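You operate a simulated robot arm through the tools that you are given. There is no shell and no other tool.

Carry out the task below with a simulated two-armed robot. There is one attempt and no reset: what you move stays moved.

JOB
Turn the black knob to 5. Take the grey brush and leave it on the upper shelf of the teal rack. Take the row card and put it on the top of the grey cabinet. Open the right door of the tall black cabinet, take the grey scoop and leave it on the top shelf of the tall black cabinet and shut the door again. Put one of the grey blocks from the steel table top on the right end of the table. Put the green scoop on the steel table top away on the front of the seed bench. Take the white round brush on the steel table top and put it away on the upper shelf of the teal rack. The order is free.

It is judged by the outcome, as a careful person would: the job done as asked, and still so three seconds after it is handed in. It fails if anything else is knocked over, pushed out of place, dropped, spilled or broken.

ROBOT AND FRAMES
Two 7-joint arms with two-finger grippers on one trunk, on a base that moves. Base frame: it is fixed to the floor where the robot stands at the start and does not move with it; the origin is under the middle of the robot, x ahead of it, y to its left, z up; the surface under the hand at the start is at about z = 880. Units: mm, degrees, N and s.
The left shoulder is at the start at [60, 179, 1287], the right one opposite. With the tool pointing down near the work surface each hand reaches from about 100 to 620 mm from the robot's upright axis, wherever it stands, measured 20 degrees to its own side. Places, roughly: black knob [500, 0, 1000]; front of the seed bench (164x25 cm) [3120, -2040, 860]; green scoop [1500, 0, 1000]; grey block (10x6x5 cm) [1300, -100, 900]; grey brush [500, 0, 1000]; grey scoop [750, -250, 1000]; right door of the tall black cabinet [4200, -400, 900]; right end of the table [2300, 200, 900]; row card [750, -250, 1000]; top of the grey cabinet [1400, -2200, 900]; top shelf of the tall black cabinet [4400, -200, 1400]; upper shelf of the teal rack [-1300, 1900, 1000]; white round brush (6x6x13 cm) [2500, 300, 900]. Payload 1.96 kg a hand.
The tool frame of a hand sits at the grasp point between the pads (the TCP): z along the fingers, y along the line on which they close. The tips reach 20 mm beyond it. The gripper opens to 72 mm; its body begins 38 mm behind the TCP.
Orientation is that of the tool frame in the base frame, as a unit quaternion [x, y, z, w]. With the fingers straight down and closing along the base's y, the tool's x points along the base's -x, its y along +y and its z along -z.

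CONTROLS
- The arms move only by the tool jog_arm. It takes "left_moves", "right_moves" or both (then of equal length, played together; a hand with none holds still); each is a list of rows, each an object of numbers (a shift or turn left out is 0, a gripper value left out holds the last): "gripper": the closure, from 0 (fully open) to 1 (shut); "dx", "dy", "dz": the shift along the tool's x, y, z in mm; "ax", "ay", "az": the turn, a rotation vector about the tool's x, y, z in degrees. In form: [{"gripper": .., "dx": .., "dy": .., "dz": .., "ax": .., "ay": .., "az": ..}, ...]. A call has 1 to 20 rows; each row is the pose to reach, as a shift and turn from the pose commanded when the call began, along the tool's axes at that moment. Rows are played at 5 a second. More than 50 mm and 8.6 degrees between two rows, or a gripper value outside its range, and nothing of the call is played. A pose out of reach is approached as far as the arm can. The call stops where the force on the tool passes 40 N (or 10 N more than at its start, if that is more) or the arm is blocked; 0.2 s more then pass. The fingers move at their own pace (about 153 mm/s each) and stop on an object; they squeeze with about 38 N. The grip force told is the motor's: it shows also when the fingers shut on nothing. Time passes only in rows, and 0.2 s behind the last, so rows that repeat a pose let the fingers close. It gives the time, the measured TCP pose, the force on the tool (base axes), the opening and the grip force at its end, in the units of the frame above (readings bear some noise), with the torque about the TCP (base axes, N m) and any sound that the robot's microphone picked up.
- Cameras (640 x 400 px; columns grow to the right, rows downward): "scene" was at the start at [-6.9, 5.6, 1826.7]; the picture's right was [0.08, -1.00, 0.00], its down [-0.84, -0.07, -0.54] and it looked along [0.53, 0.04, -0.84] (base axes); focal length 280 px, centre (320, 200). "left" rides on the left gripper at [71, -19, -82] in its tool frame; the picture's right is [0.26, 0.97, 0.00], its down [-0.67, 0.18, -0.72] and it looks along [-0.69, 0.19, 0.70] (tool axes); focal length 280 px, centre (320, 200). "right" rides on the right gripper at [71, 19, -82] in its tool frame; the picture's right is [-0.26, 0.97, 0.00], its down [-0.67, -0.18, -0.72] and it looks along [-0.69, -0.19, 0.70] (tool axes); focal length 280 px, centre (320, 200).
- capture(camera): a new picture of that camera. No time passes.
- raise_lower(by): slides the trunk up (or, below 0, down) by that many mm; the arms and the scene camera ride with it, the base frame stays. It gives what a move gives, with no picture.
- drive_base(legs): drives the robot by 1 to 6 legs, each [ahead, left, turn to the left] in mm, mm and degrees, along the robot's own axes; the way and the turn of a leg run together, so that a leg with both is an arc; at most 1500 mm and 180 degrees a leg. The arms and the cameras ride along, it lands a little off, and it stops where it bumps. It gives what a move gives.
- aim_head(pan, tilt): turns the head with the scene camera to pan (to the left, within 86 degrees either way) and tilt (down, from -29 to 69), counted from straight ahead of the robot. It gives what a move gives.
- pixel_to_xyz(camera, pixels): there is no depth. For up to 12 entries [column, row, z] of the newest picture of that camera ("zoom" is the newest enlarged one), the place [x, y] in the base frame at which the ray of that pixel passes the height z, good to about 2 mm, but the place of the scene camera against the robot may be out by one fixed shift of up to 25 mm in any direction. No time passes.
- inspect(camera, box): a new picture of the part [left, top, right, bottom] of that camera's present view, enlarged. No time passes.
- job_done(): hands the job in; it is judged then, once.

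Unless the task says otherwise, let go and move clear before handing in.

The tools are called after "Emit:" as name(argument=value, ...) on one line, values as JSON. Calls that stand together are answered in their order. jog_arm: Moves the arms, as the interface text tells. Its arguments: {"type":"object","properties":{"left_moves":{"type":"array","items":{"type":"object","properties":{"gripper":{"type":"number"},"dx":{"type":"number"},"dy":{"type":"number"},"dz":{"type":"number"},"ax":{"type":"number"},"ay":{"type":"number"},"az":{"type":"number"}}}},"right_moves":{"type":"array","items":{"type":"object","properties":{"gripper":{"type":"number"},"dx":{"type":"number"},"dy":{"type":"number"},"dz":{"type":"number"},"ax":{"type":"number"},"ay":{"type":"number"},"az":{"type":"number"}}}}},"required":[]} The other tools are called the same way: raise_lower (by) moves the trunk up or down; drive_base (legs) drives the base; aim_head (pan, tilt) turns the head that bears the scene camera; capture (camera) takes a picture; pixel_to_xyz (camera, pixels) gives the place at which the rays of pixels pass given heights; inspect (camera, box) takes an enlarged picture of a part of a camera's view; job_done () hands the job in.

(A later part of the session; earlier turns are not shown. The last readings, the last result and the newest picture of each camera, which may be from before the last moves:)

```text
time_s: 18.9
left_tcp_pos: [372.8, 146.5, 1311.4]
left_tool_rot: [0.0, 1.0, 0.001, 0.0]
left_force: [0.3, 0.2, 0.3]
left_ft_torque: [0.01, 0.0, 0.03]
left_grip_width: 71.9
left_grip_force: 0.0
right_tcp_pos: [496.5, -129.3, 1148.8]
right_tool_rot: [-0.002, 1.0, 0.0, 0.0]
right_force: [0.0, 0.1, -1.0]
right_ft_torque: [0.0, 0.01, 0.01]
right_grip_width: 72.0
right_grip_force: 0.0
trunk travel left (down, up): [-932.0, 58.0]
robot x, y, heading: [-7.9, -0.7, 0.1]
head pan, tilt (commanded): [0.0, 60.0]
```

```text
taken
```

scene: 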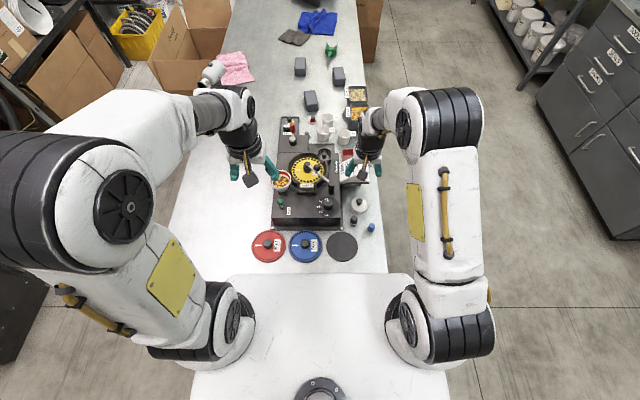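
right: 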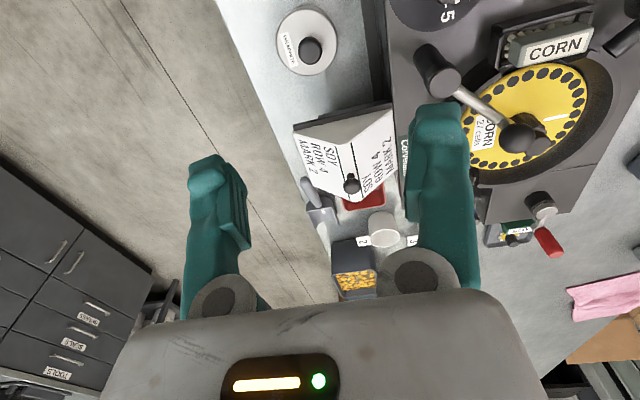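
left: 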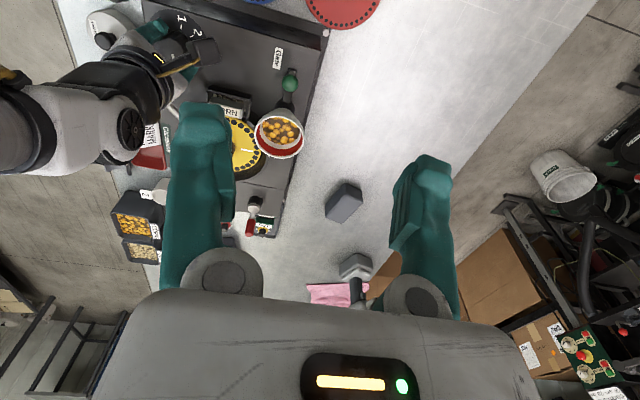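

Emit:
inspect(camera="right", box=[270, 90, 430, 230])

Emit:
inspect(camera="right", box=[470, 0, 640, 110])

Emit:
inspect(camera="left", box=[80, 60, 240, 200])

```text
2.86 times, centred on (350, 160) of right
```

zoom: 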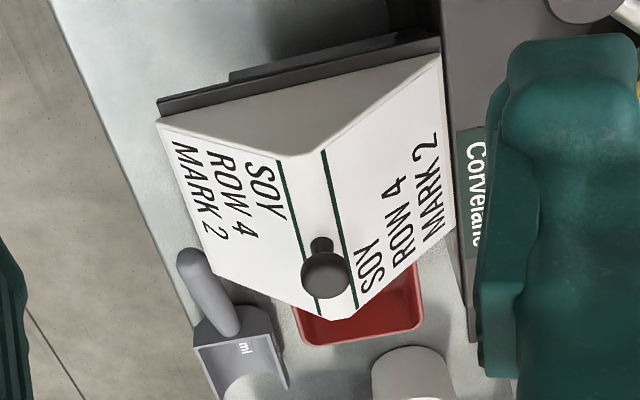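

```text
3.64 times, centred on (555, 55) of right
```

zoom: 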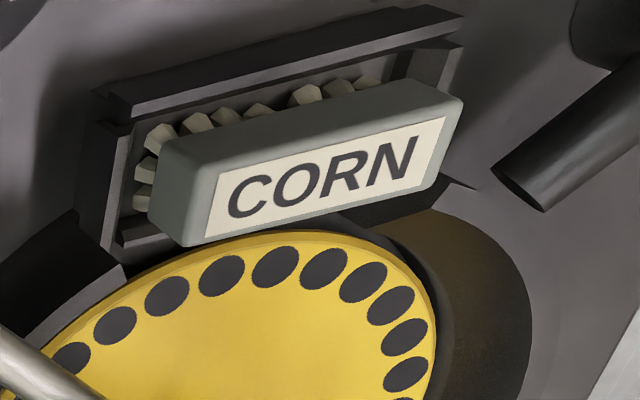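

```text
2.86 times, centred on (160, 130) of left
```

zoom: 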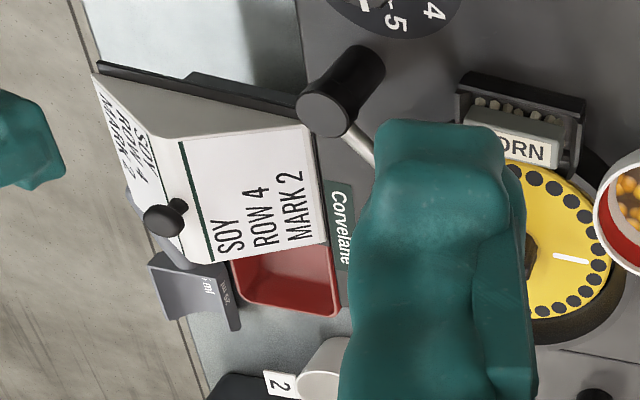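

The row card is a tent with a ball knob on its ridge. I'll triangulate the ball, ridge and brush edges from both wrist pictures.

Emit:
pixel_to_xyz(camera="right", pixels=[[352.1, 185.2, 1000], [352.1, 185.2, 1040], [350, 176, 1000], [350, 176, 960], [344, 144.5, 1000], [344, 144.5, 960], [505, 49, 986], [593, 33, 986], [520, 67, 986], [580, 57, 986]])

Emit:
pixel_to_xyz(camera="left", pixels=[[106.1, 136.7, 1000], [106.1, 136.7, 1040], [110.5, 132, 1000], [110.5, 132, 960], [211, 103, 986], [243, 118, 986], [242, 109, 986], [222, 98, 986]])

```text
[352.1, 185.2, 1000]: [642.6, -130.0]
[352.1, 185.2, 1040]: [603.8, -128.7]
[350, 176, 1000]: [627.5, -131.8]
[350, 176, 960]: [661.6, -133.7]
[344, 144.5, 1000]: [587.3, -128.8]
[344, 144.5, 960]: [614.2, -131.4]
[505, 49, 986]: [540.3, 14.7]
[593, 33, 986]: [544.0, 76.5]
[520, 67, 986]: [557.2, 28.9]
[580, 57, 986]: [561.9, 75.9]
```

```text
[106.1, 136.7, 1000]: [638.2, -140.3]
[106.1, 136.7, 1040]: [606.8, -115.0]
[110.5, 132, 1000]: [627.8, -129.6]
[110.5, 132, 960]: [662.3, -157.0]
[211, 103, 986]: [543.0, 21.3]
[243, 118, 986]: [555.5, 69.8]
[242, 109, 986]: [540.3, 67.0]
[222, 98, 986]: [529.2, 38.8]
```

Emit:
pixel_to_xyz(camera="right", pixels=[[588.8, 32.4, 980], [588.8, 32.4, 1000], [585.8, 49.5, 980], [585.8, 49.5, 1000], [528.1, 46.2, 980], [528.1, 46.2, 1000], [524, 65.4, 980], [524, 65.4, 1000], [506, 28.8, 980], [615, 45, 1000], [615, 45, 980]])

Emit:
pixel_to_xyz(camera="left", pixels=[[242.9, 110.8, 980], [242.9, 110.8, 1000], [239.7, 117.8, 980], [239.7, 117.8, 1000], [257, 128, 1040], [300, 120, 1040], [280, 155, 1040], [257, 128, 1000]])

Emit:
inspect(camera="left", box=[200, 60, 320, 170])

```text
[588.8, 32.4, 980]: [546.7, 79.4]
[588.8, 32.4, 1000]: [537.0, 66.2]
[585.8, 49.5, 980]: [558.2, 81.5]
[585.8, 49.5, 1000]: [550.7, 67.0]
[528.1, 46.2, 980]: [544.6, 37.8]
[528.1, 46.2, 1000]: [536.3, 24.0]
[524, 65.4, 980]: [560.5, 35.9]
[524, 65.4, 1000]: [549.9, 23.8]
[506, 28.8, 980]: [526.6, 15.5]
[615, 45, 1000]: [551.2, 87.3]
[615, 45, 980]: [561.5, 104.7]
```

```text
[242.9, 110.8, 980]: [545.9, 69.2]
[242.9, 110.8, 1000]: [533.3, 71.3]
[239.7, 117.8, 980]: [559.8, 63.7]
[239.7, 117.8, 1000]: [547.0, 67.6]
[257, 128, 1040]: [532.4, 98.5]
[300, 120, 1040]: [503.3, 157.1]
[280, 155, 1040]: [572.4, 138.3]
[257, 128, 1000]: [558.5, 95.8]
```

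```text
3.64 times, centred on (260, 115) of left
```

zoom: 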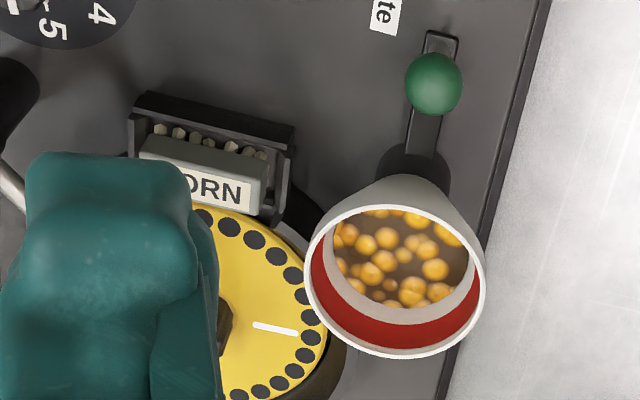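

The brush body is about x 536–555, y 22–73, top z≈996, and the seed cup stands only ~20 mm beyond its +y end, so I'll grip it across x with the left hand turned 90°. I'll move the right hand aside and bring the left above the brush for a look.

Emit:
jog_arm(left_moves=[{"dx": -16, "dy": -9, "dz": 5, "az": -8}, {"dx": -32, "dy": -18, "dz": 15, "az": -16}, {"dx": -48, "dy": -28, "dz": 25, "az": -24}, {"dx": -64, "dy": -38, "dz": 35, "az": -32}, {"dx": -80, "dy": -48, "dz": 45, "az": -40}, {"dx": -96, "dy": -58, "dz": 55, "az": -48}, {"dx": -112, "dy": -68, "dz": 65, "az": -56}, {"dx": -128, "dy": -78, "dz": 75, "az": -64}, {"dx": -144, "dy": -88, "dz": 85, "az": -72}, {"dx": -160, "dy": -98, "dz": 95, "az": -80}, {"dx": -173, "dy": -102, "dz": 105, "az": -88}, {"dx": -173, "dy": -102, "dz": 110, "az": -90}], right_moves=[{"dx": 8, "dy": -9, "dz": -9}, {"dx": 16, "dy": -18, "dz": -18}, {"dx": 24, "dy": -27, "dz": -27}, {"dx": 32, "dy": -36, "dz": -36}, {"dx": 40, "dy": -45, "dz": -45}, {"dx": 48, "dy": -54, "dz": -54}, {"dx": 56, "dy": -63, "dz": -63}, {"dx": 64, "dy": -72, "dz": -72}, {"dx": 72, "dy": -80, "dz": -80}, {"dx": 80, "dy": -90, "dz": -90}, {"dx": 88, "dy": -98, "dz": -95}, {"dx": 90, "dy": -100, "dz": -95}])

Emit:
capture(camera="left")

Emit:
capture(camera="scene")

```text
time_s: 21.5
left_tcp_pos: [545.0, 46.2, 1199.5]
left_tool_rot: [0.708, -0.707, 0.001, 0.0]
left_force: [0.1, 0.2, -0.1]
left_ft_torque: [-0.01, -0.01, 0.0]
left_grip_width: 72.2
left_grip_force: 0.1
left hand out of reach, approached as far as the arm can: row 11
right_tcp_pos: [409.9, -229.4, 1244.5]
right_tool_rot: [0.0, 1.0, 0.0, 0.0]
right_force: [-0.7, -0.6, 0.4]
right_ft_torque: [-0.01, 0.01, 0.02]
right_grip_width: 72.0
right_grip_force: 0.1
trunk travel left (down, up): [-932.0, 58.0]
robot x, y, heading: [-3.3, 3.1, 0.2]
head pan, tilt (commanded): [0.0, 60.0]
```

```text
taken
```

left: 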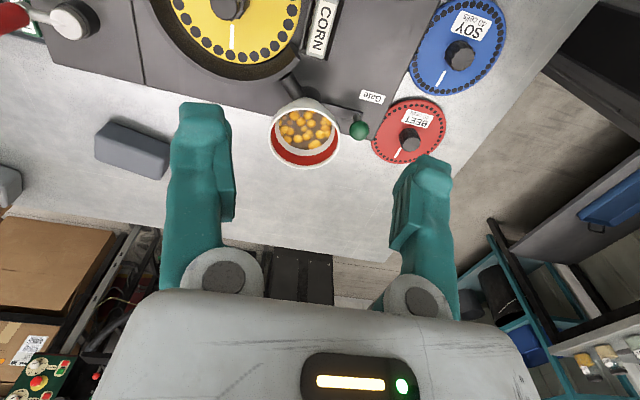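

```text
taken
```

scene: 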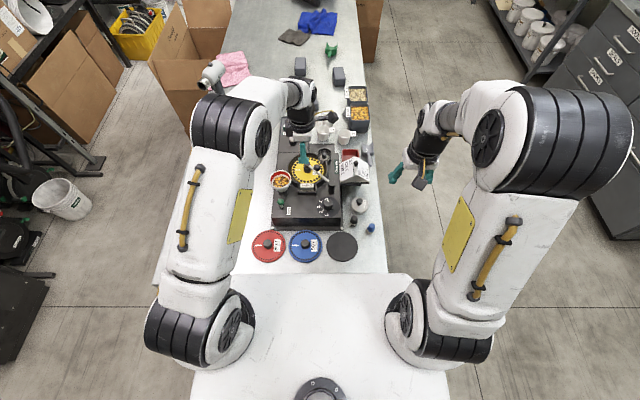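

The left hand hangs above the brush, which shows at (322,28) in its picture. I'll zoom and get exact brush edges from here.

Emit:
inspect(camera="left", box=[240, 0, 400, 110])

Emit:
pixel_to_xyz(camera="left", pixels=[[322, 28, 996], [315, 56, 996], [333, 3, 996], [310, 28, 996], [336, 28, 996], [305, 135, 1040], [268, 130, 1040], [342, 135, 1040], [305, 98, 1040]])

```text
3.64 times, centred on (320, 55) of left
```

zoom: 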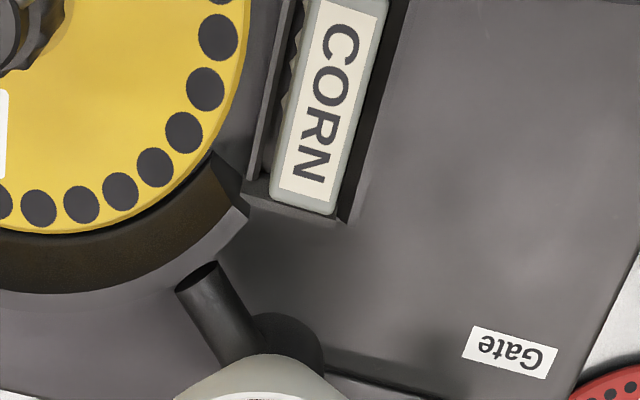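

```text
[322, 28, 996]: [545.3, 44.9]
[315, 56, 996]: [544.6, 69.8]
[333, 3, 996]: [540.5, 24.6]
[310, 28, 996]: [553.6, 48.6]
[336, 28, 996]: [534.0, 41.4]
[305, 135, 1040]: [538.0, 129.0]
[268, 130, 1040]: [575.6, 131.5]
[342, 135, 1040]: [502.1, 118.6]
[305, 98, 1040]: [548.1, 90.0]
```

Emit:
pixel_to_xyz(camera="left", pixels=[[321.4, 56, 980], [321.4, 56, 1000], [308.5, 51.6, 980], [308.5, 51.6, 1000], [305.7, 56.3, 990], [324.1, 58.2, 990], [338.7, 0, 990], [314.5, 0, 990]])

Emit:
inspect(camera="left", box=[290, 0, 360, 70])

```text
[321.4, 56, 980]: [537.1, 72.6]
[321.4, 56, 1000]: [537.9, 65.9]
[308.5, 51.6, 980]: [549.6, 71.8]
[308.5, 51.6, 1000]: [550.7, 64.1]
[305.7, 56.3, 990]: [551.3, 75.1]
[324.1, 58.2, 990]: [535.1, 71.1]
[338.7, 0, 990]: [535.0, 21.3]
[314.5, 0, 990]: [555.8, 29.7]
```

```text
5.71 times, centred on (325, 35) of left
```

zoom: 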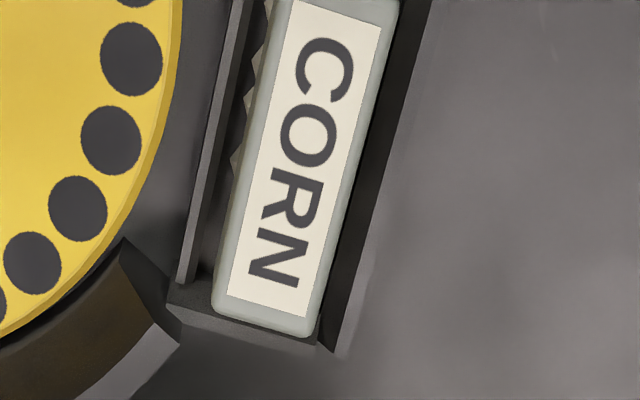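

Brush top is z≈999. Before lowering I must check the crank ball's height against the gripper body, so I'll view it from the right hand.

Emit:
capture(camera="right")

Emit:
inspect(camera="scene", box=[270, 130, 370, 220])

```text
taken
```

right: 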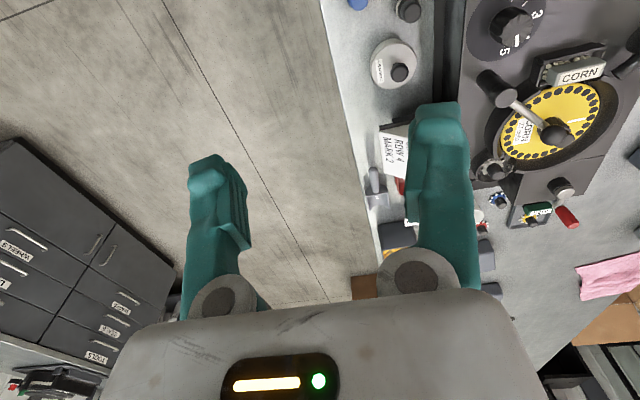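

```text
4.44 times, centred on (320, 175) of scene
```

zoom: 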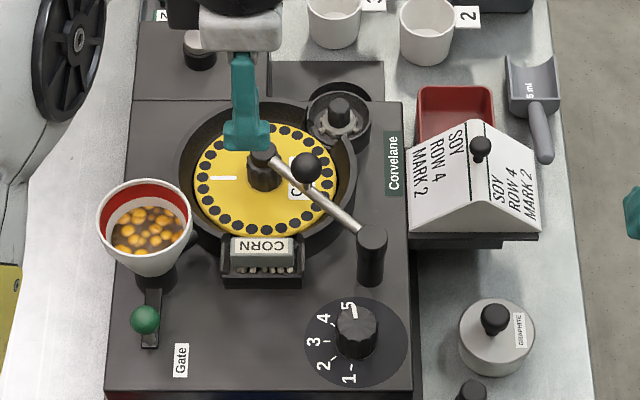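

Emit:
pixel_to_xyz(camera="right", pixels=[[554, 131, 1000], [554, 131, 1040]])

Emit:
pixel_to_xyz(camera="scene", pixels=[[316.6, 167.8, 1000], [316.6, 167.8, 1040], [331.7, 182.3, 1000], [328.3, 201.6, 987], [356, 163.3, 1017], [307, 166, 1000]])

```text
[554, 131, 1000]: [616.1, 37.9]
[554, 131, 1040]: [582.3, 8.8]
```

```text
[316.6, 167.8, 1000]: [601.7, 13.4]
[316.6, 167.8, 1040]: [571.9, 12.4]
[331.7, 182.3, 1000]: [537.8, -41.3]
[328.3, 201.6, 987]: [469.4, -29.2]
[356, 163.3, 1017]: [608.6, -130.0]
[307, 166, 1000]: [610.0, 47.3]
```

The crank ball is at about (587,12,1035) with top ~1046, and the cup edge is near y≈90; the palm (±25 mm) fits between if I stay at y≈46. I'll half-close the left fingers and lower to z≈1007.

Emit:
jog_arm(left_moves=[{"gripper": 0.4}, {"dz": 40}, {"dz": 80}, {"dz": 120}, {"dz": 150}, {"dz": 170}])

Emit:
capture(camera="left")

Emit:
capture(camera="right")

Emit:
inspect(camera="scene", box=[270, 130, 370, 220])

```text
time_s: 22.9
left_tcp_pos: [548.2, 46.1, 1031.0]
left_tool_rot: [0.707, -0.707, 0.0, 0.0]
left_force: [-1.3, 0.5, 0.5]
left_ft_torque: [0.0, 0.03, 0.02]
left_grip_width: 43.4
left_grip_force: 0.0
right_tcp_pos: [409.1, -228.7, 1243.0]
right_tool_rot: [0.0, 1.0, 0.0, 0.0]
right_force: [1.0, -0.2, 0.3]
right_ft_torque: [0.02, 0.01, 0.02]
right_grip_width: 71.8
right_grip_force: 0.0
trunk travel left (down, up): [-932.0, 58.0]
robot x, y, heading: [3.4, -2.8, -0.1]
head pan, tilt (commanded): [0.0, 60.0]
```

```text
taken
```

left: 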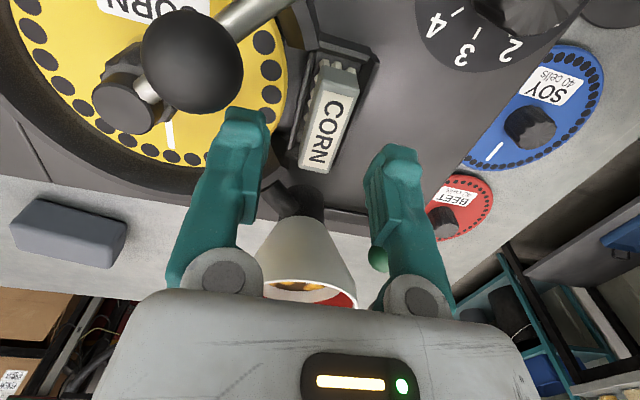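

```text
taken
```

right: 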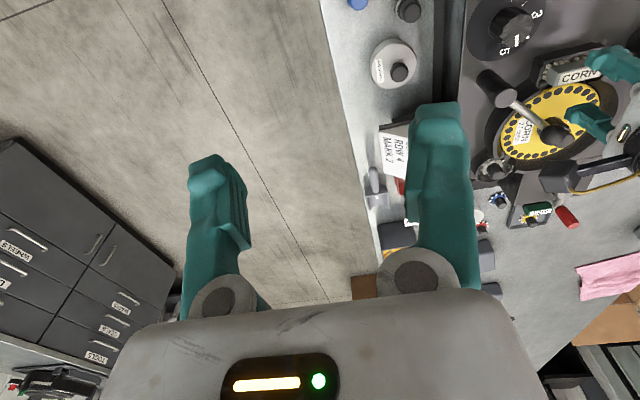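

```text
4.44 times, centred on (320, 175) of scene
```

zoom: 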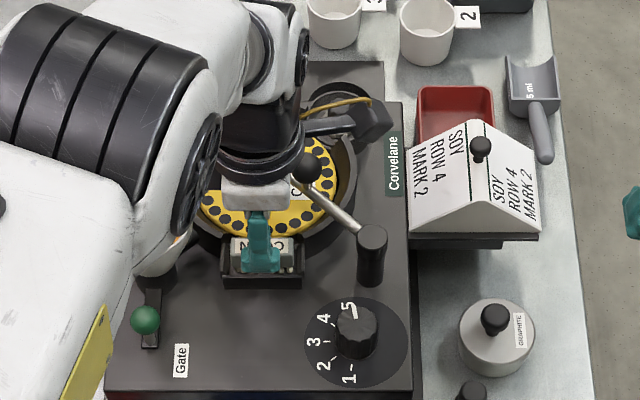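

Emit:
capture(camera="scene")

Emit:
pixel_to_xyz(camera="left", pixels=[[329, 155, 999], [340, 65, 999], [310, 165, 999], [318, 75, 999], [354, 82, 999], [335, 110, 999], [262, 285, 1047], [310, 283, 1047]])

```text
taken
```

scene: 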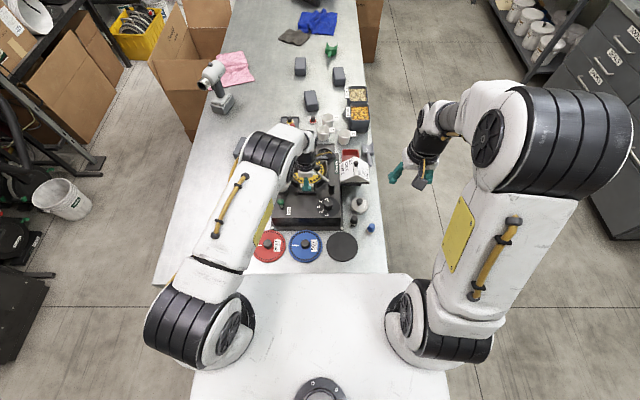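

```text
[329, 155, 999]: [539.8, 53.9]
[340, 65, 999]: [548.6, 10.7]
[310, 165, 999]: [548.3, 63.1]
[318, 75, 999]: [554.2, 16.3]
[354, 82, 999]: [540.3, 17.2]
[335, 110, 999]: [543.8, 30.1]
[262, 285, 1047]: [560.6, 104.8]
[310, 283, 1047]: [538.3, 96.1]
```

The brush label spans about y 15–65 at x≈546, and the ball and cup are clear of the fingers. I'll lower the last 25 mm and close.

Emit:
jog_arm(left_moves=[{"dy": 2, "dz": 12}, {"dy": 2, "dz": 25}, {"dy": 2, "dz": 25, "gripper": 1.0}, {"dy": 2, "dz": 25}, {"dy": 2, "dz": 25}, {"dy": 2, "dz": 25}])

Emit:
capture(camera="left")

```text
time_s: 24.3
left_tcp_pos: [543.6, 44.4, 1007.0]
left_tool_rot: [0.708, -0.707, 0.0, 0.0]
left_force: [0.3, 0.9, 0.3]
left_ft_torque: [0.01, -0.01, 0.02]
left_grip_width: 16.1
left_grip_force: 37.8
right_tcp_pos: [410.5, -229.6, 1244.1]
right_tool_rot: [0.0, 1.0, 0.0, 0.0]
right_force: [0.2, -0.3, 0.5]
right_ft_torque: [0.0, 0.01, 0.02]
right_grip_width: 72.0
right_grip_force: 0.0
trunk travel left (down, up): [-932.0, 58.0]
robot x, y, heading: [-1.5, 2.3, -0.0]
head pan, tilt (commanded): [0.0, 60.0]
```

```text
taken
```

left: 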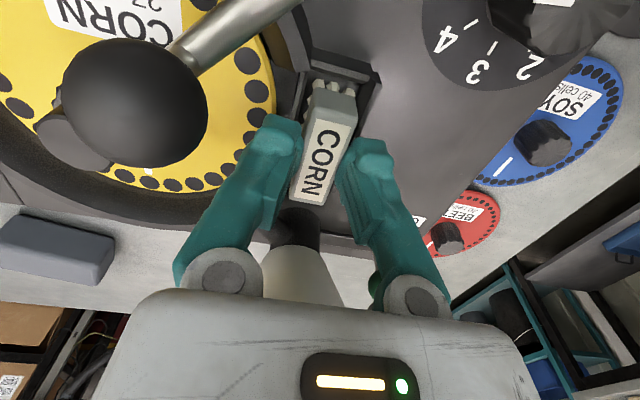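

The brush is held at 16.1 mm opening. I'll lift it straight up.

Emit:
jog_arm(left_moves=[{"dz": -10}, {"dz": -25}, {"dz": -50}, {"dz": -90}, {"dz": -130}, {"dz": -165}, {"dz": -190}])

Emit:
capture(camera="left")

Emit:
capture(camera="scene")

```text
time_s: 25.9
left_tcp_pos: [543.4, 48.3, 1196.4]
left_tool_rot: [0.707, -0.707, -0.001, 0.0]
left_force: [0.2, -0.3, 0.1]
left_ft_torque: [0.0, 0.02, 0.0]
left_grip_width: 16.1
left_grip_force: 38.6
right_tcp_pos: [409.7, -229.6, 1244.5]
right_tool_rot: [0.0, 1.0, 0.0, 0.0]
right_force: [0.0, 0.0, 0.2]
right_ft_torque: [-0.01, 0.01, 0.03]
right_grip_width: 71.9
right_grip_force: 0.0
trunk travel left (down, up): [-932.0, 58.0]
robot x, y, heading: [-2.6, 2.6, 0.3]
head pan, tilt (commanded): [0.0, 60.0]
```

```text
taken
```

left: 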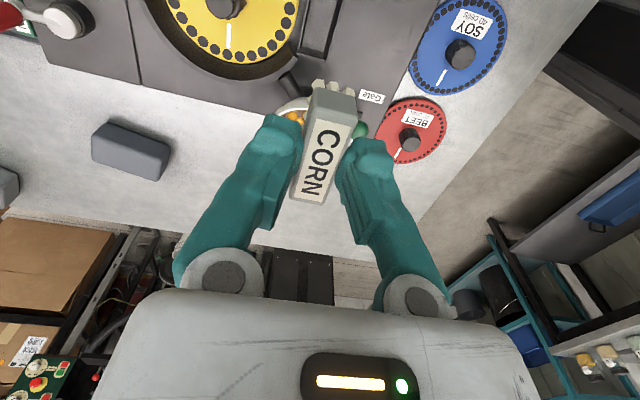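

```text
taken
```

scene: 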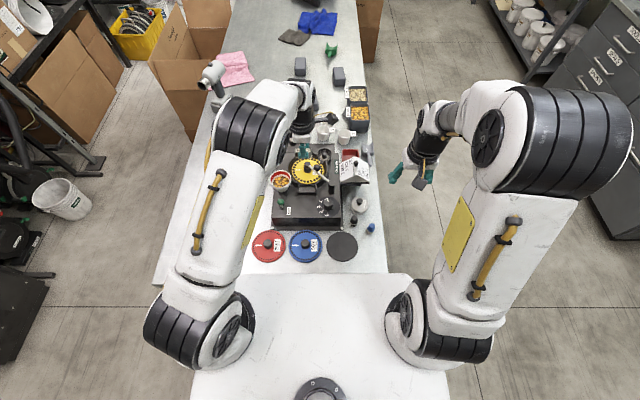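

The brush is clear of its holder. I'll draw the left hand back to its parking pose while the right hand goes above the card's ball knob (626,-129).

Emit:
jog_arm(left_moves=[{"dx": -8, "dy": 14, "dz": -10, "az": 8}, {"dx": -17, "dy": 29, "dz": -20, "az": 16}, {"dx": -26, "dy": 43, "dz": -30, "az": 24}, {"dx": -34, "dy": 58, "dz": -40, "az": 32}, {"dx": -43, "dy": 72, "dz": -50, "az": 40}, {"dx": -51, "dy": 87, "dz": -60, "az": 48}, {"dx": -60, "dy": 101, "dz": -70, "az": 56}, {"dx": -68, "dy": 116, "dz": -80, "az": 64}, {"dx": -77, "dy": 130, "dz": -90, "az": 72}, {"dx": -85, "dy": 145, "dz": -100, "az": 80}, {"dx": -94, "dy": 160, "dz": -110, "az": 88}, {"dx": -102, "dy": 173, "dz": -115, "az": 90}], right_moves=[{"dx": -18, "dy": 8, "dz": 5}, {"dx": -36, "dy": 16, "dz": 10}, {"dx": -54, "dy": 25, "dz": 20}, {"dx": -72, "dy": 33, "dz": 30}, {"dx": -90, "dy": 41, "dz": 40}, {"dx": -108, "dy": 50, "dz": 50}, {"dx": -126, "dy": 58, "dz": 60}, {"dx": -144, "dy": 66, "dz": 70}, {"dx": -162, "dy": 75, "dz": 80}, {"dx": -180, "dy": 84, "dz": 95}, {"dx": -198, "dy": 92, "dz": 110}, {"dx": -214, "dy": 100, "dz": 124}])

Emit:
capture(camera="right")

Emit:
capture(camera="scene")

```text
time_s: 28.5
left_tcp_pos: [369.1, 150.1, 1311.8]
left_tool_rot: [0.0, 1.0, 0.0, 0.0]
left_force: [-0.1, -0.4, -1.0]
left_ft_torque: [0.01, -0.02, 0.02]
left_grip_width: 16.3
left_grip_force: 37.8
right_tcp_pos: [588.2, -146.0, 1149.8]
right_tool_rot: [-0.001, 1.0, 0.001, 0.002]
right_force: [0.2, 0.4, -0.6]
right_ft_torque: [0.01, 0.0, -0.01]
right_grip_width: 71.9
right_grip_force: 0.0
right hand out of reach, approached as far as the arm can: row 11, 12
trunk travel left (down, up): [-932.0, 58.0]
robot x, y, heading: [0.9, -1.2, -0.0]
head pan, tilt (commanded): [0.0, 60.0]
```

```text
taken
```

right: 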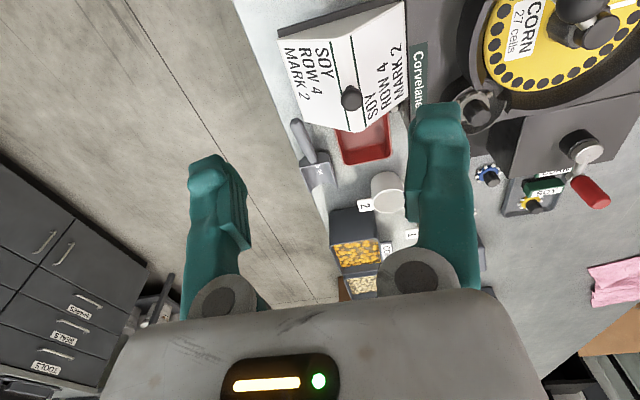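

```text
taken
```

scene: 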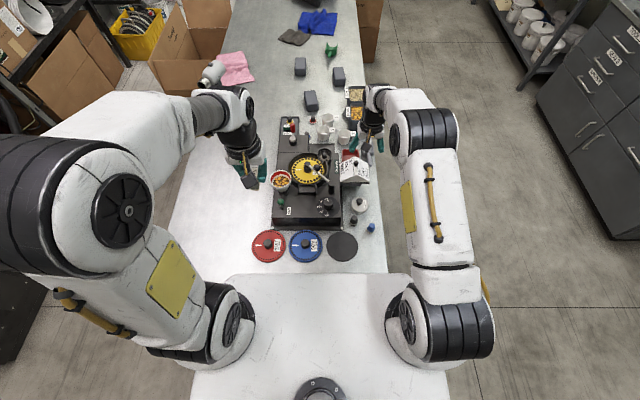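

The ball knob at x≈626 is just beyond reach (hand stopped at x=588), so the base must move closer. I'll use the right wrist camera, turned sideways, to see the gap between base and table edge.

Emit:
jog_arm(right_moves=[{"dx": 26, "dy": -28, "dz": -5, "az": -8}, {"dx": 52, "dy": -56, "dz": -10, "az": -16}, {"dx": 78, "dy": -84, "dz": -15, "az": -24}, {"dx": 104, "dy": -112, "dz": -20, "az": -32}, {"dx": 130, "dy": -140, "dz": -25, "az": -40}, {"dx": 156, "dy": -168, "dz": -30, "az": -48}, {"dx": 182, "dy": -196, "dz": -35, "az": -56}, {"dx": 208, "dy": -224, "dz": -40, "az": -64}, {"dx": 234, "dy": -252, "dz": -45, "az": -72}, {"dx": 260, "dy": -280, "dz": -50, "az": -80}, {"dx": 288, "dy": -304, "dz": -50, "az": -88}])

Emit:
capture(camera="right")

```text
time_s: 30.9
left_tcp_pos: [371.1, 147.2, 1312.3]
left_tool_rot: [0.0, 1.0, 0.0, 0.0]
left_force: [-0.1, 0.6, -0.2]
left_ft_torque: [0.0, -0.02, -0.03]
left_grip_width: 16.2
left_grip_force: 37.8
right_tcp_pos: [301.3, -454.1, 1202.9]
right_tool_rot: [-0.696, 0.718, 0.001, 0.0]
right_force: [-0.3, -1.1, 0.1]
right_ft_torque: [0.01, 0.0, 0.02]
right_grip_width: 71.9
right_grip_force: 0.1
trunk travel left (down, up): [-932.0, 58.0]
robot x, y, heading: [-0.1, -0.7, 0.0]
head pan, tilt (commanded): [0.0, 60.0]
```

```text
taken
```

right: 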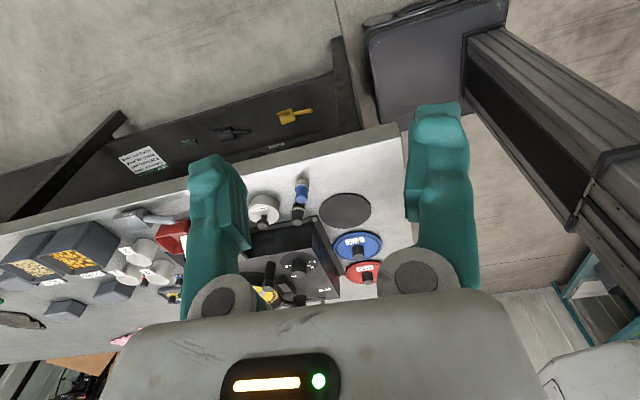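

The sideways view shows the base box (px 365–505, 20–130) and the table's leg/shelf end at px ~345. I'll measure the gap.

Emit:
pixel_to_xyz(camera="right", pixels=[[366, 55, 100], [366, 55, 250], [400, 128, 880], [345, 100, 100], [345, 100, 300], [340, 45, 0], [335, 40, 250], [505, 20, 150], [470, 40, 400], [385, 130, 880], [30, 225, 880], [360, 28, 20]])

Emit:
inspect(camera="right", box=[300, 0, 640, 210])

```text
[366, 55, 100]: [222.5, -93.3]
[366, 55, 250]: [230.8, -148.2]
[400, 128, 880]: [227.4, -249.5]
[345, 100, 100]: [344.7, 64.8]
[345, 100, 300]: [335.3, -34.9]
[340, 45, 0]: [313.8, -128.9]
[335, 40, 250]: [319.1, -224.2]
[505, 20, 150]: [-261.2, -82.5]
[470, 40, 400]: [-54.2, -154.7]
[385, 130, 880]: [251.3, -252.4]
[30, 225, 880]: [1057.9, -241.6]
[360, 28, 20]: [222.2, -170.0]
```

```text
1.88 times, centred on (470, 105) of right
```

zoom: 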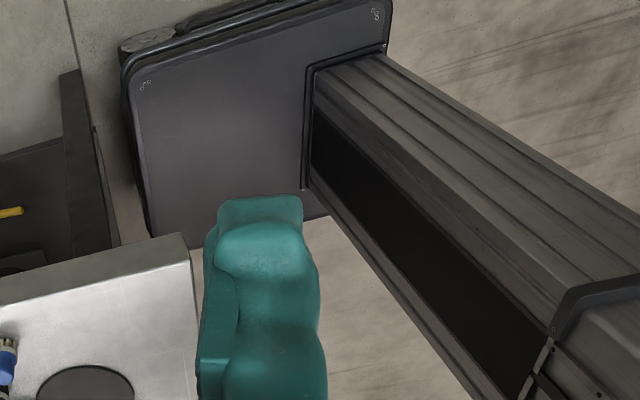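

The base front is at x≈222 and the table legs stand at x≈313, so there are ~90 mm free. I'll drive 60 mm ahead and check.

Emit:
drive_base(legs=[[60, 0, 0]])

Emit:
capture(camera="right")

```text
time_s: 31.9
left_tcp_pos: [425.6, 148.8, 1312.9]
left_tool_rot: [0.001, 1.0, 0.0, 0.003]
left_force: [-0.7, -0.4, -0.3]
left_ft_torque: [-0.01, -0.04, 0.01]
left_grip_width: 16.3
left_grip_force: 37.7
right_tcp_pos: [356.3, -452.7, 1203.9]
right_tool_rot: [-0.694, 0.72, -0.002, 0.003]
right_force: [-0.5, 0.1, -0.3]
right_ft_torque: [0.02, -0.05, -0.03]
right_grip_width: 71.9
right_grip_force: 0.0
trunk travel left (down, up): [-932.0, 58.0]
robot x, y, heading: [60.4, -0.1, 0.0]
head pan, tilt (commanded): [0.0, 60.0]
```

```text
taken
```

right: 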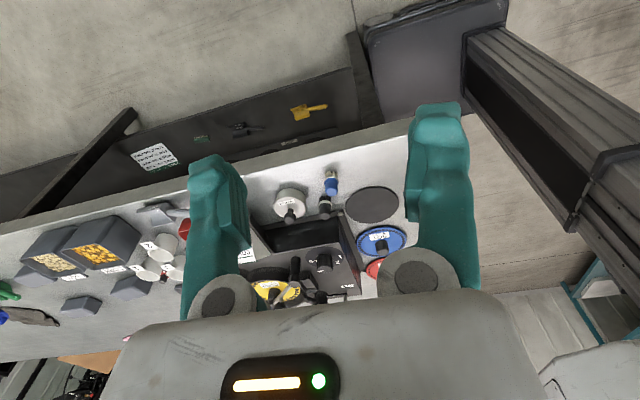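

The base is now at x=60. I'll bring the right hand over the card's knob with yaw back to 0.

Emit:
jog_arm(right_moves=[{"dx": -30, "dy": -23, "dz": 0, "az": 8}, {"dx": -60, "dy": -47, "dz": 0, "az": 16}, {"dx": -90, "dy": -70, "dz": 5, "az": 24}, {"dx": -120, "dy": -94, "dz": 10, "az": 32}, {"dx": -150, "dy": -117, "dz": 20, "az": 40}, {"dx": -181, "dy": -141, "dz": 30, "az": 48}, {"dx": -211, "dy": -164, "dz": 40, "az": 56}, {"dx": -242, "dy": -188, "dz": 50, "az": 64}, {"dx": -272, "dy": -211, "dz": 60, "az": 72}, {"dx": -302, "dy": -235, "dz": 70, "az": 80}, {"dx": -332, "dy": -258, "dz": 80, "az": 88}])

Emit:
capture(camera="right")

```text
time_s: 34.3
left_tcp_pos: [432.4, 150.4, 1309.9]
left_tool_rot: [0.001, 1.0, 0.0, 0.0]
left_force: [-0.7, 0.5, -0.3]
left_ft_torque: [-0.02, 0.01, -0.01]
left_grip_width: 16.1
left_grip_force: 37.7
right_tcp_pos: [633.5, -131.3, 1118.1]
right_tool_rot: [0.002, 1.0, 0.0, 0.001]
right_force: [0.4, 0.1, 0.0]
right_ft_torque: [0.02, -0.01, 0.01]
right_grip_width: 72.0
right_grip_force: 0.2
trunk travel left (down, up): [-932.0, 58.0]
robot x, y, heading: [61.1, -2.9, 0.1]
head pan, tilt (commanded): [0.0, 60.0]
```

```text
taken
```

right: 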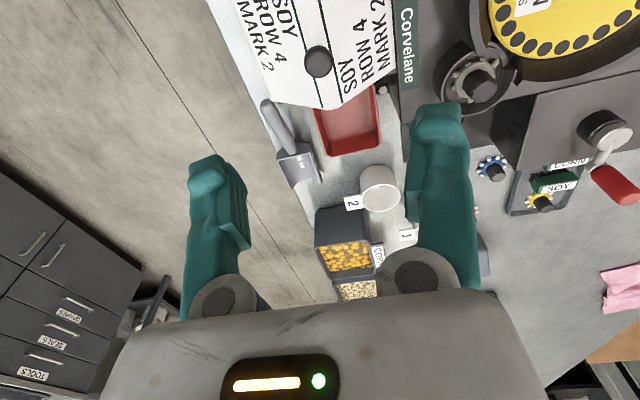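

Emit:
pixel_to_xyz(camera="right", pixels=[[318, 62, 1017], [318, 62, 1025], [290, 140, 885], [296, 165, 885], [272, 108, 900], [318, 175, 885], [345, 140, 885]])

Emit:
inspect(camera="right", box=[230, 0, 430, 130])

```text
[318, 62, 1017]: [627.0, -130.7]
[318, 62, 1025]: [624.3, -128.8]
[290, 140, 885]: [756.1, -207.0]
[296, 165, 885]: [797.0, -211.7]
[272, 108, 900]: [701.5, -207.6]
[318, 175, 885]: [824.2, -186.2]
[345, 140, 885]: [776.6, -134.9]
```

```text
3.08 times, centred on (330, 65) of right
```

zoom: 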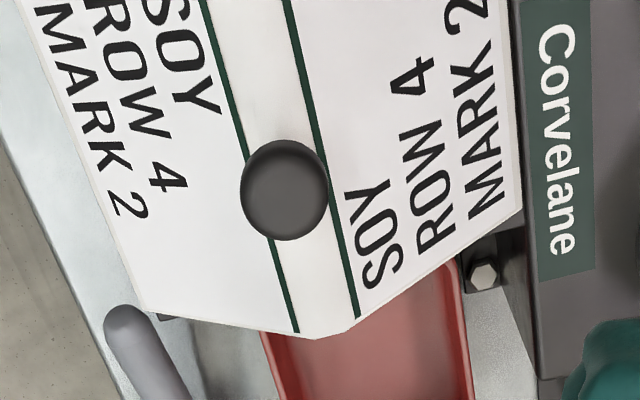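

The ball knob is at (627,-130.5,~1018). I'll lower the right hand onto it and close.

Emit:
jog_arm(right_moves=[{"dx": 6.5, "dy": 0.8, "dz": 35}, {"dx": 6.5, "dy": 0.8, "dz": 70}, {"dx": 6.5, "dy": 0.8, "dz": 98}, {"dx": 6.5, "dy": 0.8, "dz": 98, "gripper": 1.0}, {"dx": 6.5, "dy": 0.8, "dz": 98}, {"dx": 6.5, "dy": 0.8, "dz": 98}, {"dx": 6.5, "dy": 0.8, "dz": 98}])

Emit:
capture(camera="right")

```text
time_s: 35.9
left_tcp_pos: [432.5, 149.7, 1311.6]
left_tool_rot: [0.001, 1.0, -0.001, 0.001]
left_force: [-0.1, 1.2, -0.5]
left_ft_torque: [0.02, 0.01, 0.0]
left_grip_width: 15.9
left_grip_force: 38.2
right_tcp_pos: [626.9, -130.0, 1023.2]
right_tool_rot: [0.001, 1.0, 0.0, 0.0]
right_force: [-0.4, 0.1, -0.3]
right_ft_torque: [0.04, 0.02, 0.02]
right_grip_width: 11.9
right_grip_force: 37.4
trunk travel left (down, up): [-932.0, 58.0]
robot x, y, heading: [63.3, 2.1, -0.4]
head pan, tilt (commanded): [0.0, 60.0]
```

```text
taken
```

right: 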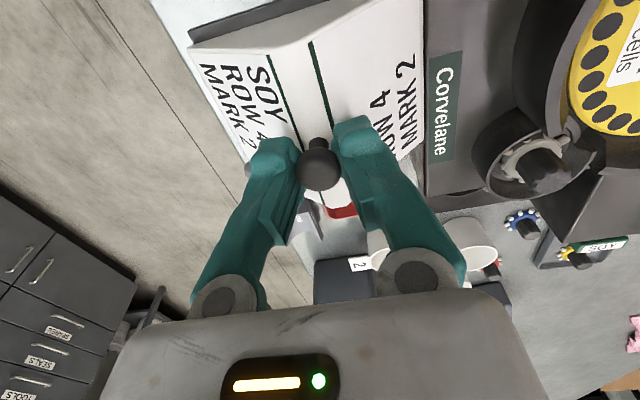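

The fingers hold at 11.9 mm (the stem just under the ball). I'll lift 20 mm and look at whether card or stand comes.

Emit:
jog_arm(right_moves=[{"dz": -5}, {"dz": -10}, {"dz": -20}, {"dz": -30}])

Emit:
capture(camera="right")

Emit:
inspect(camera="scene", box=[300, 110, 420, 230])

```text
time_s: 36.9
left_tcp_pos: [430.6, 148.5, 1312.0]
left_tool_rot: [0.001, 1.0, 0.0, 0.0]
left_force: [-0.3, 0.6, 0.0]
left_ft_torque: [-0.02, -0.01, -0.03]
left_grip_width: 16.1
left_grip_force: 38.5
right_tcp_pos: [627.0, -131.1, 1054.5]
right_tool_rot: [0.001, 1.0, 0.0, 0.0]
right_force: [0.0, 0.4, -1.4]
right_ft_torque: [0.02, 0.0, 0.01]
right_grip_width: 11.6
right_grip_force: 38.2
trunk travel left (down, up): [-932.0, 58.0]
robot x, y, heading: [58.3, 0.1, -0.1]
head pan, tilt (commanded): [0.0, 60.0]
```

```text
taken
```

right: 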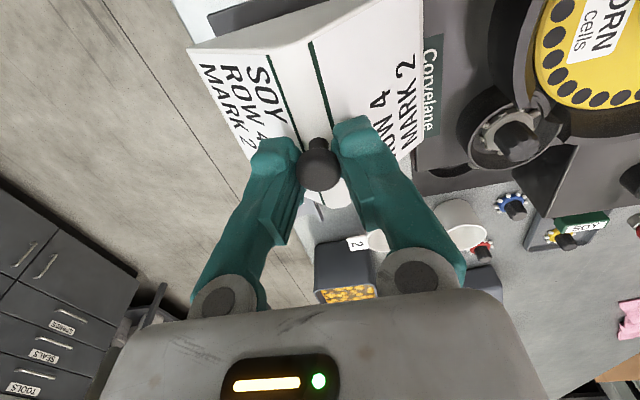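

```text
3.33 times, centred on (360, 170) of scene
```

zoom: 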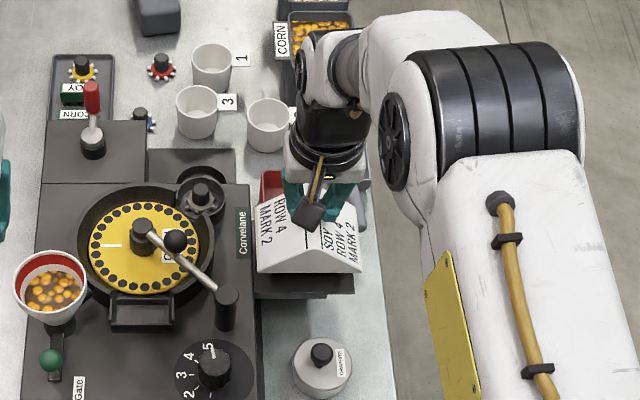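

Only the card comes; the black stand stays. I'll raise it clear and draw it back to the right side.

Emit:
jog_arm(right_moves=[{"dz": -40}, {"dz": -80}, {"dz": -115}, {"dx": 20, "dz": -150}, {"dx": 50, "dy": -5, "dz": -180}, {"dx": 85, "dy": -10, "dz": -205}, {"dx": 120, "dy": -15, "dz": -225}, {"dx": 155, "dy": -20, "dz": -235}, {"dx": 190, "dy": -25, "dz": -240}])

Emit:
aim_head(pan=86, tilt=35)

Emit:
capture(camera="scene")

Emit:
pixel_to_xyz(camera="scene", pixels=[[160, 345, 0], [90, 320, 0], [205, 215, 0], [310, 265, 0], [365, 262, 0], [410, 262, 0], [470, 255, 0], [120, 260, 880], [20, 250, 880], [35, 395, 880], [3, 220, 1000], [190, 185, 1000]])

```text
time_s: 38.9
left_tcp_pos: [429.9, 148.5, 1311.8]
left_tool_rot: [0.001, 1.0, 0.001, 0.001]
left_force: [-0.1, 0.1, 0.2]
left_ft_torque: [-0.01, -0.01, 0.01]
left_grip_width: 16.4
left_grip_force: 37.6
right_tcp_pos: [434.3, -154.7, 1293.4]
right_tool_rot: [0.001, 1.0, 0.0, 0.0]
right_force: [0.0, 0.4, -0.7]
right_ft_torque: [-0.02, -0.02, 0.03]
right_grip_width: 11.3
right_grip_force: 37.8
trunk travel left (down, up): [-932.0, 58.0]
robot x, y, heading: [63.2, -0.2, -0.2]
head pan, tilt (commanded): [0.0, 60.0]
```

```text
time_s: 40.5
left_tcp_pos: [432.5, 149.2, 1312.4]
left_tool_rot: [0.001, 1.0, 0.001, 0.0]
left_force: [0.2, 0.4, -0.8]
left_ft_torque: [-0.01, 0.0, 0.02]
left_grip_width: 16.1
left_grip_force: 38.7
right_tcp_pos: [436.8, -155.3, 1293.7]
right_tool_rot: [0.001, 1.0, 0.0, 0.0]
right_force: [-0.3, 0.2, -1.8]
right_ft_torque: [0.03, 0.01, 0.0]
right_grip_width: 11.6
right_grip_force: 37.7
trunk travel left (down, up): [-932.0, 58.0]
robot x, y, heading: [61.1, 0.6, -0.1]
head pan, tilt (commanded): [85.9, 35.0]
```

```text
taken
```

scene: 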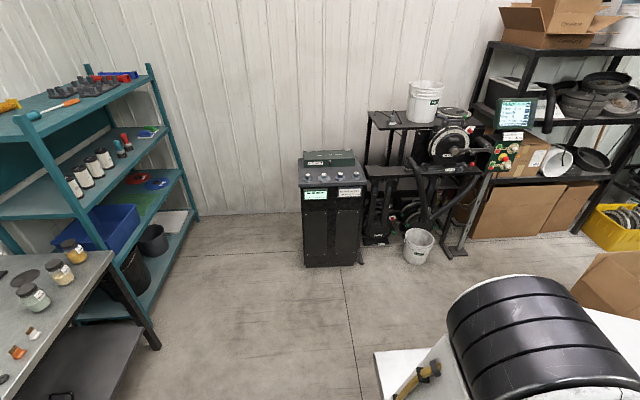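

```text
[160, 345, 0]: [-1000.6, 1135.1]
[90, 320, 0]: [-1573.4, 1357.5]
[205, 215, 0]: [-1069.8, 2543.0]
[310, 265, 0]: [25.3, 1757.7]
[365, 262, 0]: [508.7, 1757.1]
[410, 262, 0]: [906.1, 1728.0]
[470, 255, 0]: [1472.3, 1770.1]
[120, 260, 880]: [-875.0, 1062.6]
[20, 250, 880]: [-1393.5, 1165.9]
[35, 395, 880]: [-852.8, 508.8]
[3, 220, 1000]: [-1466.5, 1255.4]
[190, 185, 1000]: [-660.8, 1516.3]
```

Mapping from this view: the teal rack's front faces +x at x≈-1070, y≈1350–2540, and a bench corner stands at about (-870,1060). I'll zoom on the rack's shelves.

Emit:
inspect(camera="scene", box=[0, 50, 210, 220])

Emit:
pixel_to_xyz(camera="scene", pixels=[[150, 70, 1400], [150, 70, 1500], [30, 118, 1400], [30, 118, 1500], [168, 128, 1000], [168, 128, 1100], [185, 172, 700], [195, 210, 200], [78, 198, 1000], [78, 198, 1100]])

```text
2.35 times, centred on (105, 135) of scene
```

zoom: 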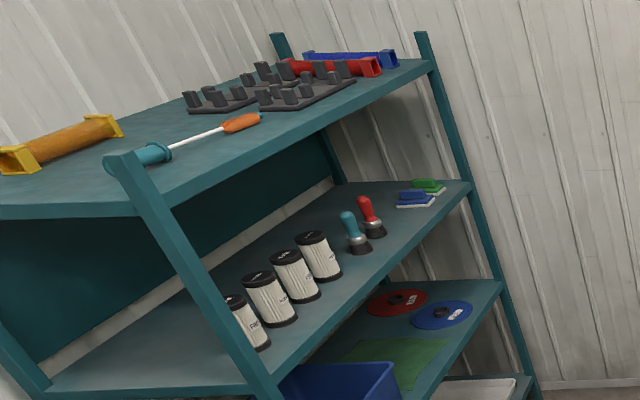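

```text
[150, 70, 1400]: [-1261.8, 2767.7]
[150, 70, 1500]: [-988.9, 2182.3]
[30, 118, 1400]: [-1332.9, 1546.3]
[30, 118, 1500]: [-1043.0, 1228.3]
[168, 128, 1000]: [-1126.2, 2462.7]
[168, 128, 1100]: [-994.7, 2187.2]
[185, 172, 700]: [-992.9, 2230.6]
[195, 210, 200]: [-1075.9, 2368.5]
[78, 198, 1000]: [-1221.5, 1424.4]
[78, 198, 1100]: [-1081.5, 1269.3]
```

The second shelf (with the white round brushes and small brushes) is the upper shelf, at roughly z≈1000. Before backing away I'll check behind on the right.

Emit:
aim_head(pan=-86, tilt=40)

Emit:
capture(camera="scene")

Emit:
pixel_to_xyz(camera="scene", pixels=[[435, 248, 0], [475, 385, 0], [540, 320, 880], [460, 165, 880], [530, 380, 300], [240, 210, 0], [100, 210, 0], [258, 185, 0], [250, 105, 880], [60, 125, 880], [320, 395, 0]])

```text
time_s: 43.1
left_tcp_pos: [431.8, 148.7, 1311.9]
left_tool_rot: [0.001, 1.0, 0.0, 0.0]
left_force: [-0.7, 1.0, -0.6]
left_ft_torque: [0.03, 0.0, 0.03]
left_grip_width: 16.2
left_grip_force: 37.6
right_tcp_pos: [437.9, -155.1, 1292.2]
right_tool_rot: [0.001, 1.0, 0.001, -0.001]
right_force: [0.6, 0.8, -2.1]
right_ft_torque: [0.04, 0.02, 0.06]
right_grip_width: 11.1
right_grip_force: 38.0
trunk travel left (down, up): [-932.0, 58.0]
robot x, y, heading: [60.8, 0.2, -0.1]
head pan, tilt (commanded): [-85.9, 40.0]
```

```text
taken
```

scene: 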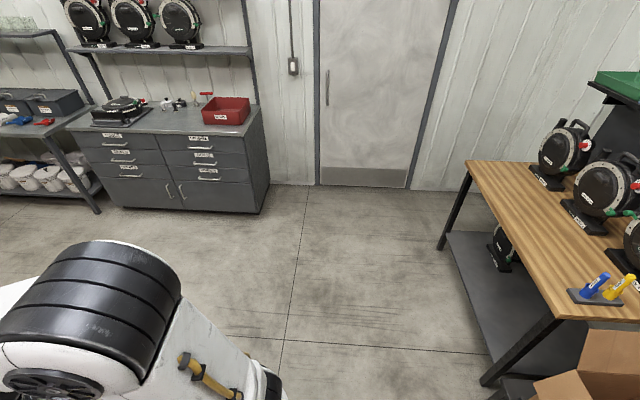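

```text
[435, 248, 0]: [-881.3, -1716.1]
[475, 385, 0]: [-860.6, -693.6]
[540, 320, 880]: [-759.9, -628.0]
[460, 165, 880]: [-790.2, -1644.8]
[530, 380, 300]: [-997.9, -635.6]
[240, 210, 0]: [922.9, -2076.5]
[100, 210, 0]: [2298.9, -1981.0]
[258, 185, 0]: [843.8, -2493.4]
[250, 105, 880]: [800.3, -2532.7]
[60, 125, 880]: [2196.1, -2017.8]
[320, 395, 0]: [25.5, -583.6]
```

Wooden table (x<-790) and box are well behind, so the way back is clear to x≈-330. I'll back off, turn left and drive up toward the rack.

Emit:
drive_base(legs=[[-390, 0, 0], [0, 0, 90], [1450, 0, 0]])

Emit:
aim_head(pan=60, tilt=35)

Emit:
capture(camera="scene")

```text
time_s: 56.0
left_tcp_pos: [-426.2, 1803.0, 1311.5]
left_tool_rot: [-0.697, 0.717, 0.0, 0.0]
left_force: [0.6, 0.4, 0.3]
left_ft_torque: [0.01, 0.01, 0.0]
left_grip_width: 16.1
left_grip_force: 37.7
right_tcp_pos: [-122.7, 1799.1, 1293.3]
right_tool_rot: [-0.696, 0.718, 0.0, 0.001]
right_force: [-0.6, 0.8, -0.9]
right_ft_torque: [-0.01, 0.01, -0.04]
right_grip_width: 10.9
right_grip_force: 37.2
trunk travel left (down, up): [-932.0, 58.0]
robot x, y, heading: [-289.4, 1427.9, 88.0]
head pan, tilt (commanded): [-85.9, 40.0]
```

```text
time_s: 58.3
left_tcp_pos: [-425.7, 1803.1, 1312.5]
left_tool_rot: [-0.697, 0.717, 0.0, 0.0]
left_force: [-0.6, -0.4, 0.1]
left_ft_torque: [0.01, 0.02, 0.01]
left_grip_width: 16.2
left_grip_force: 38.2
right_tcp_pos: [-121.9, 1800.2, 1293.3]
right_tool_rot: [-0.697, 0.718, 0.0, 0.0]
right_force: [-0.4, 0.1, -1.8]
right_ft_torque: [-0.01, 0.01, 0.01]
right_grip_width: 10.5
right_grip_force: 38.1
trunk travel left (down, up): [-932.0, 58.0]
robot x, y, heading: [-286.6, 1428.3, 88.1]
head pan, tilt (commanded): [60.0, 35.0]
```

```text
taken
```

scene: 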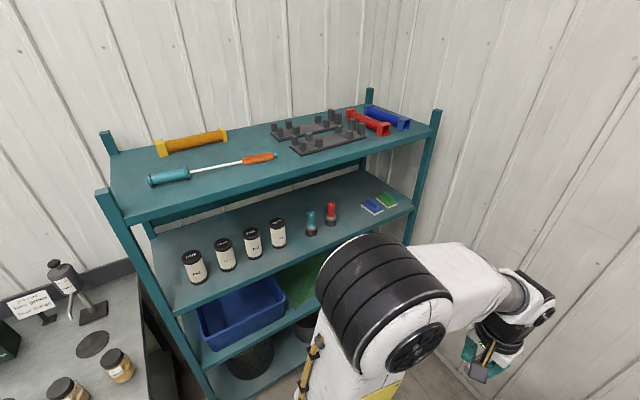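

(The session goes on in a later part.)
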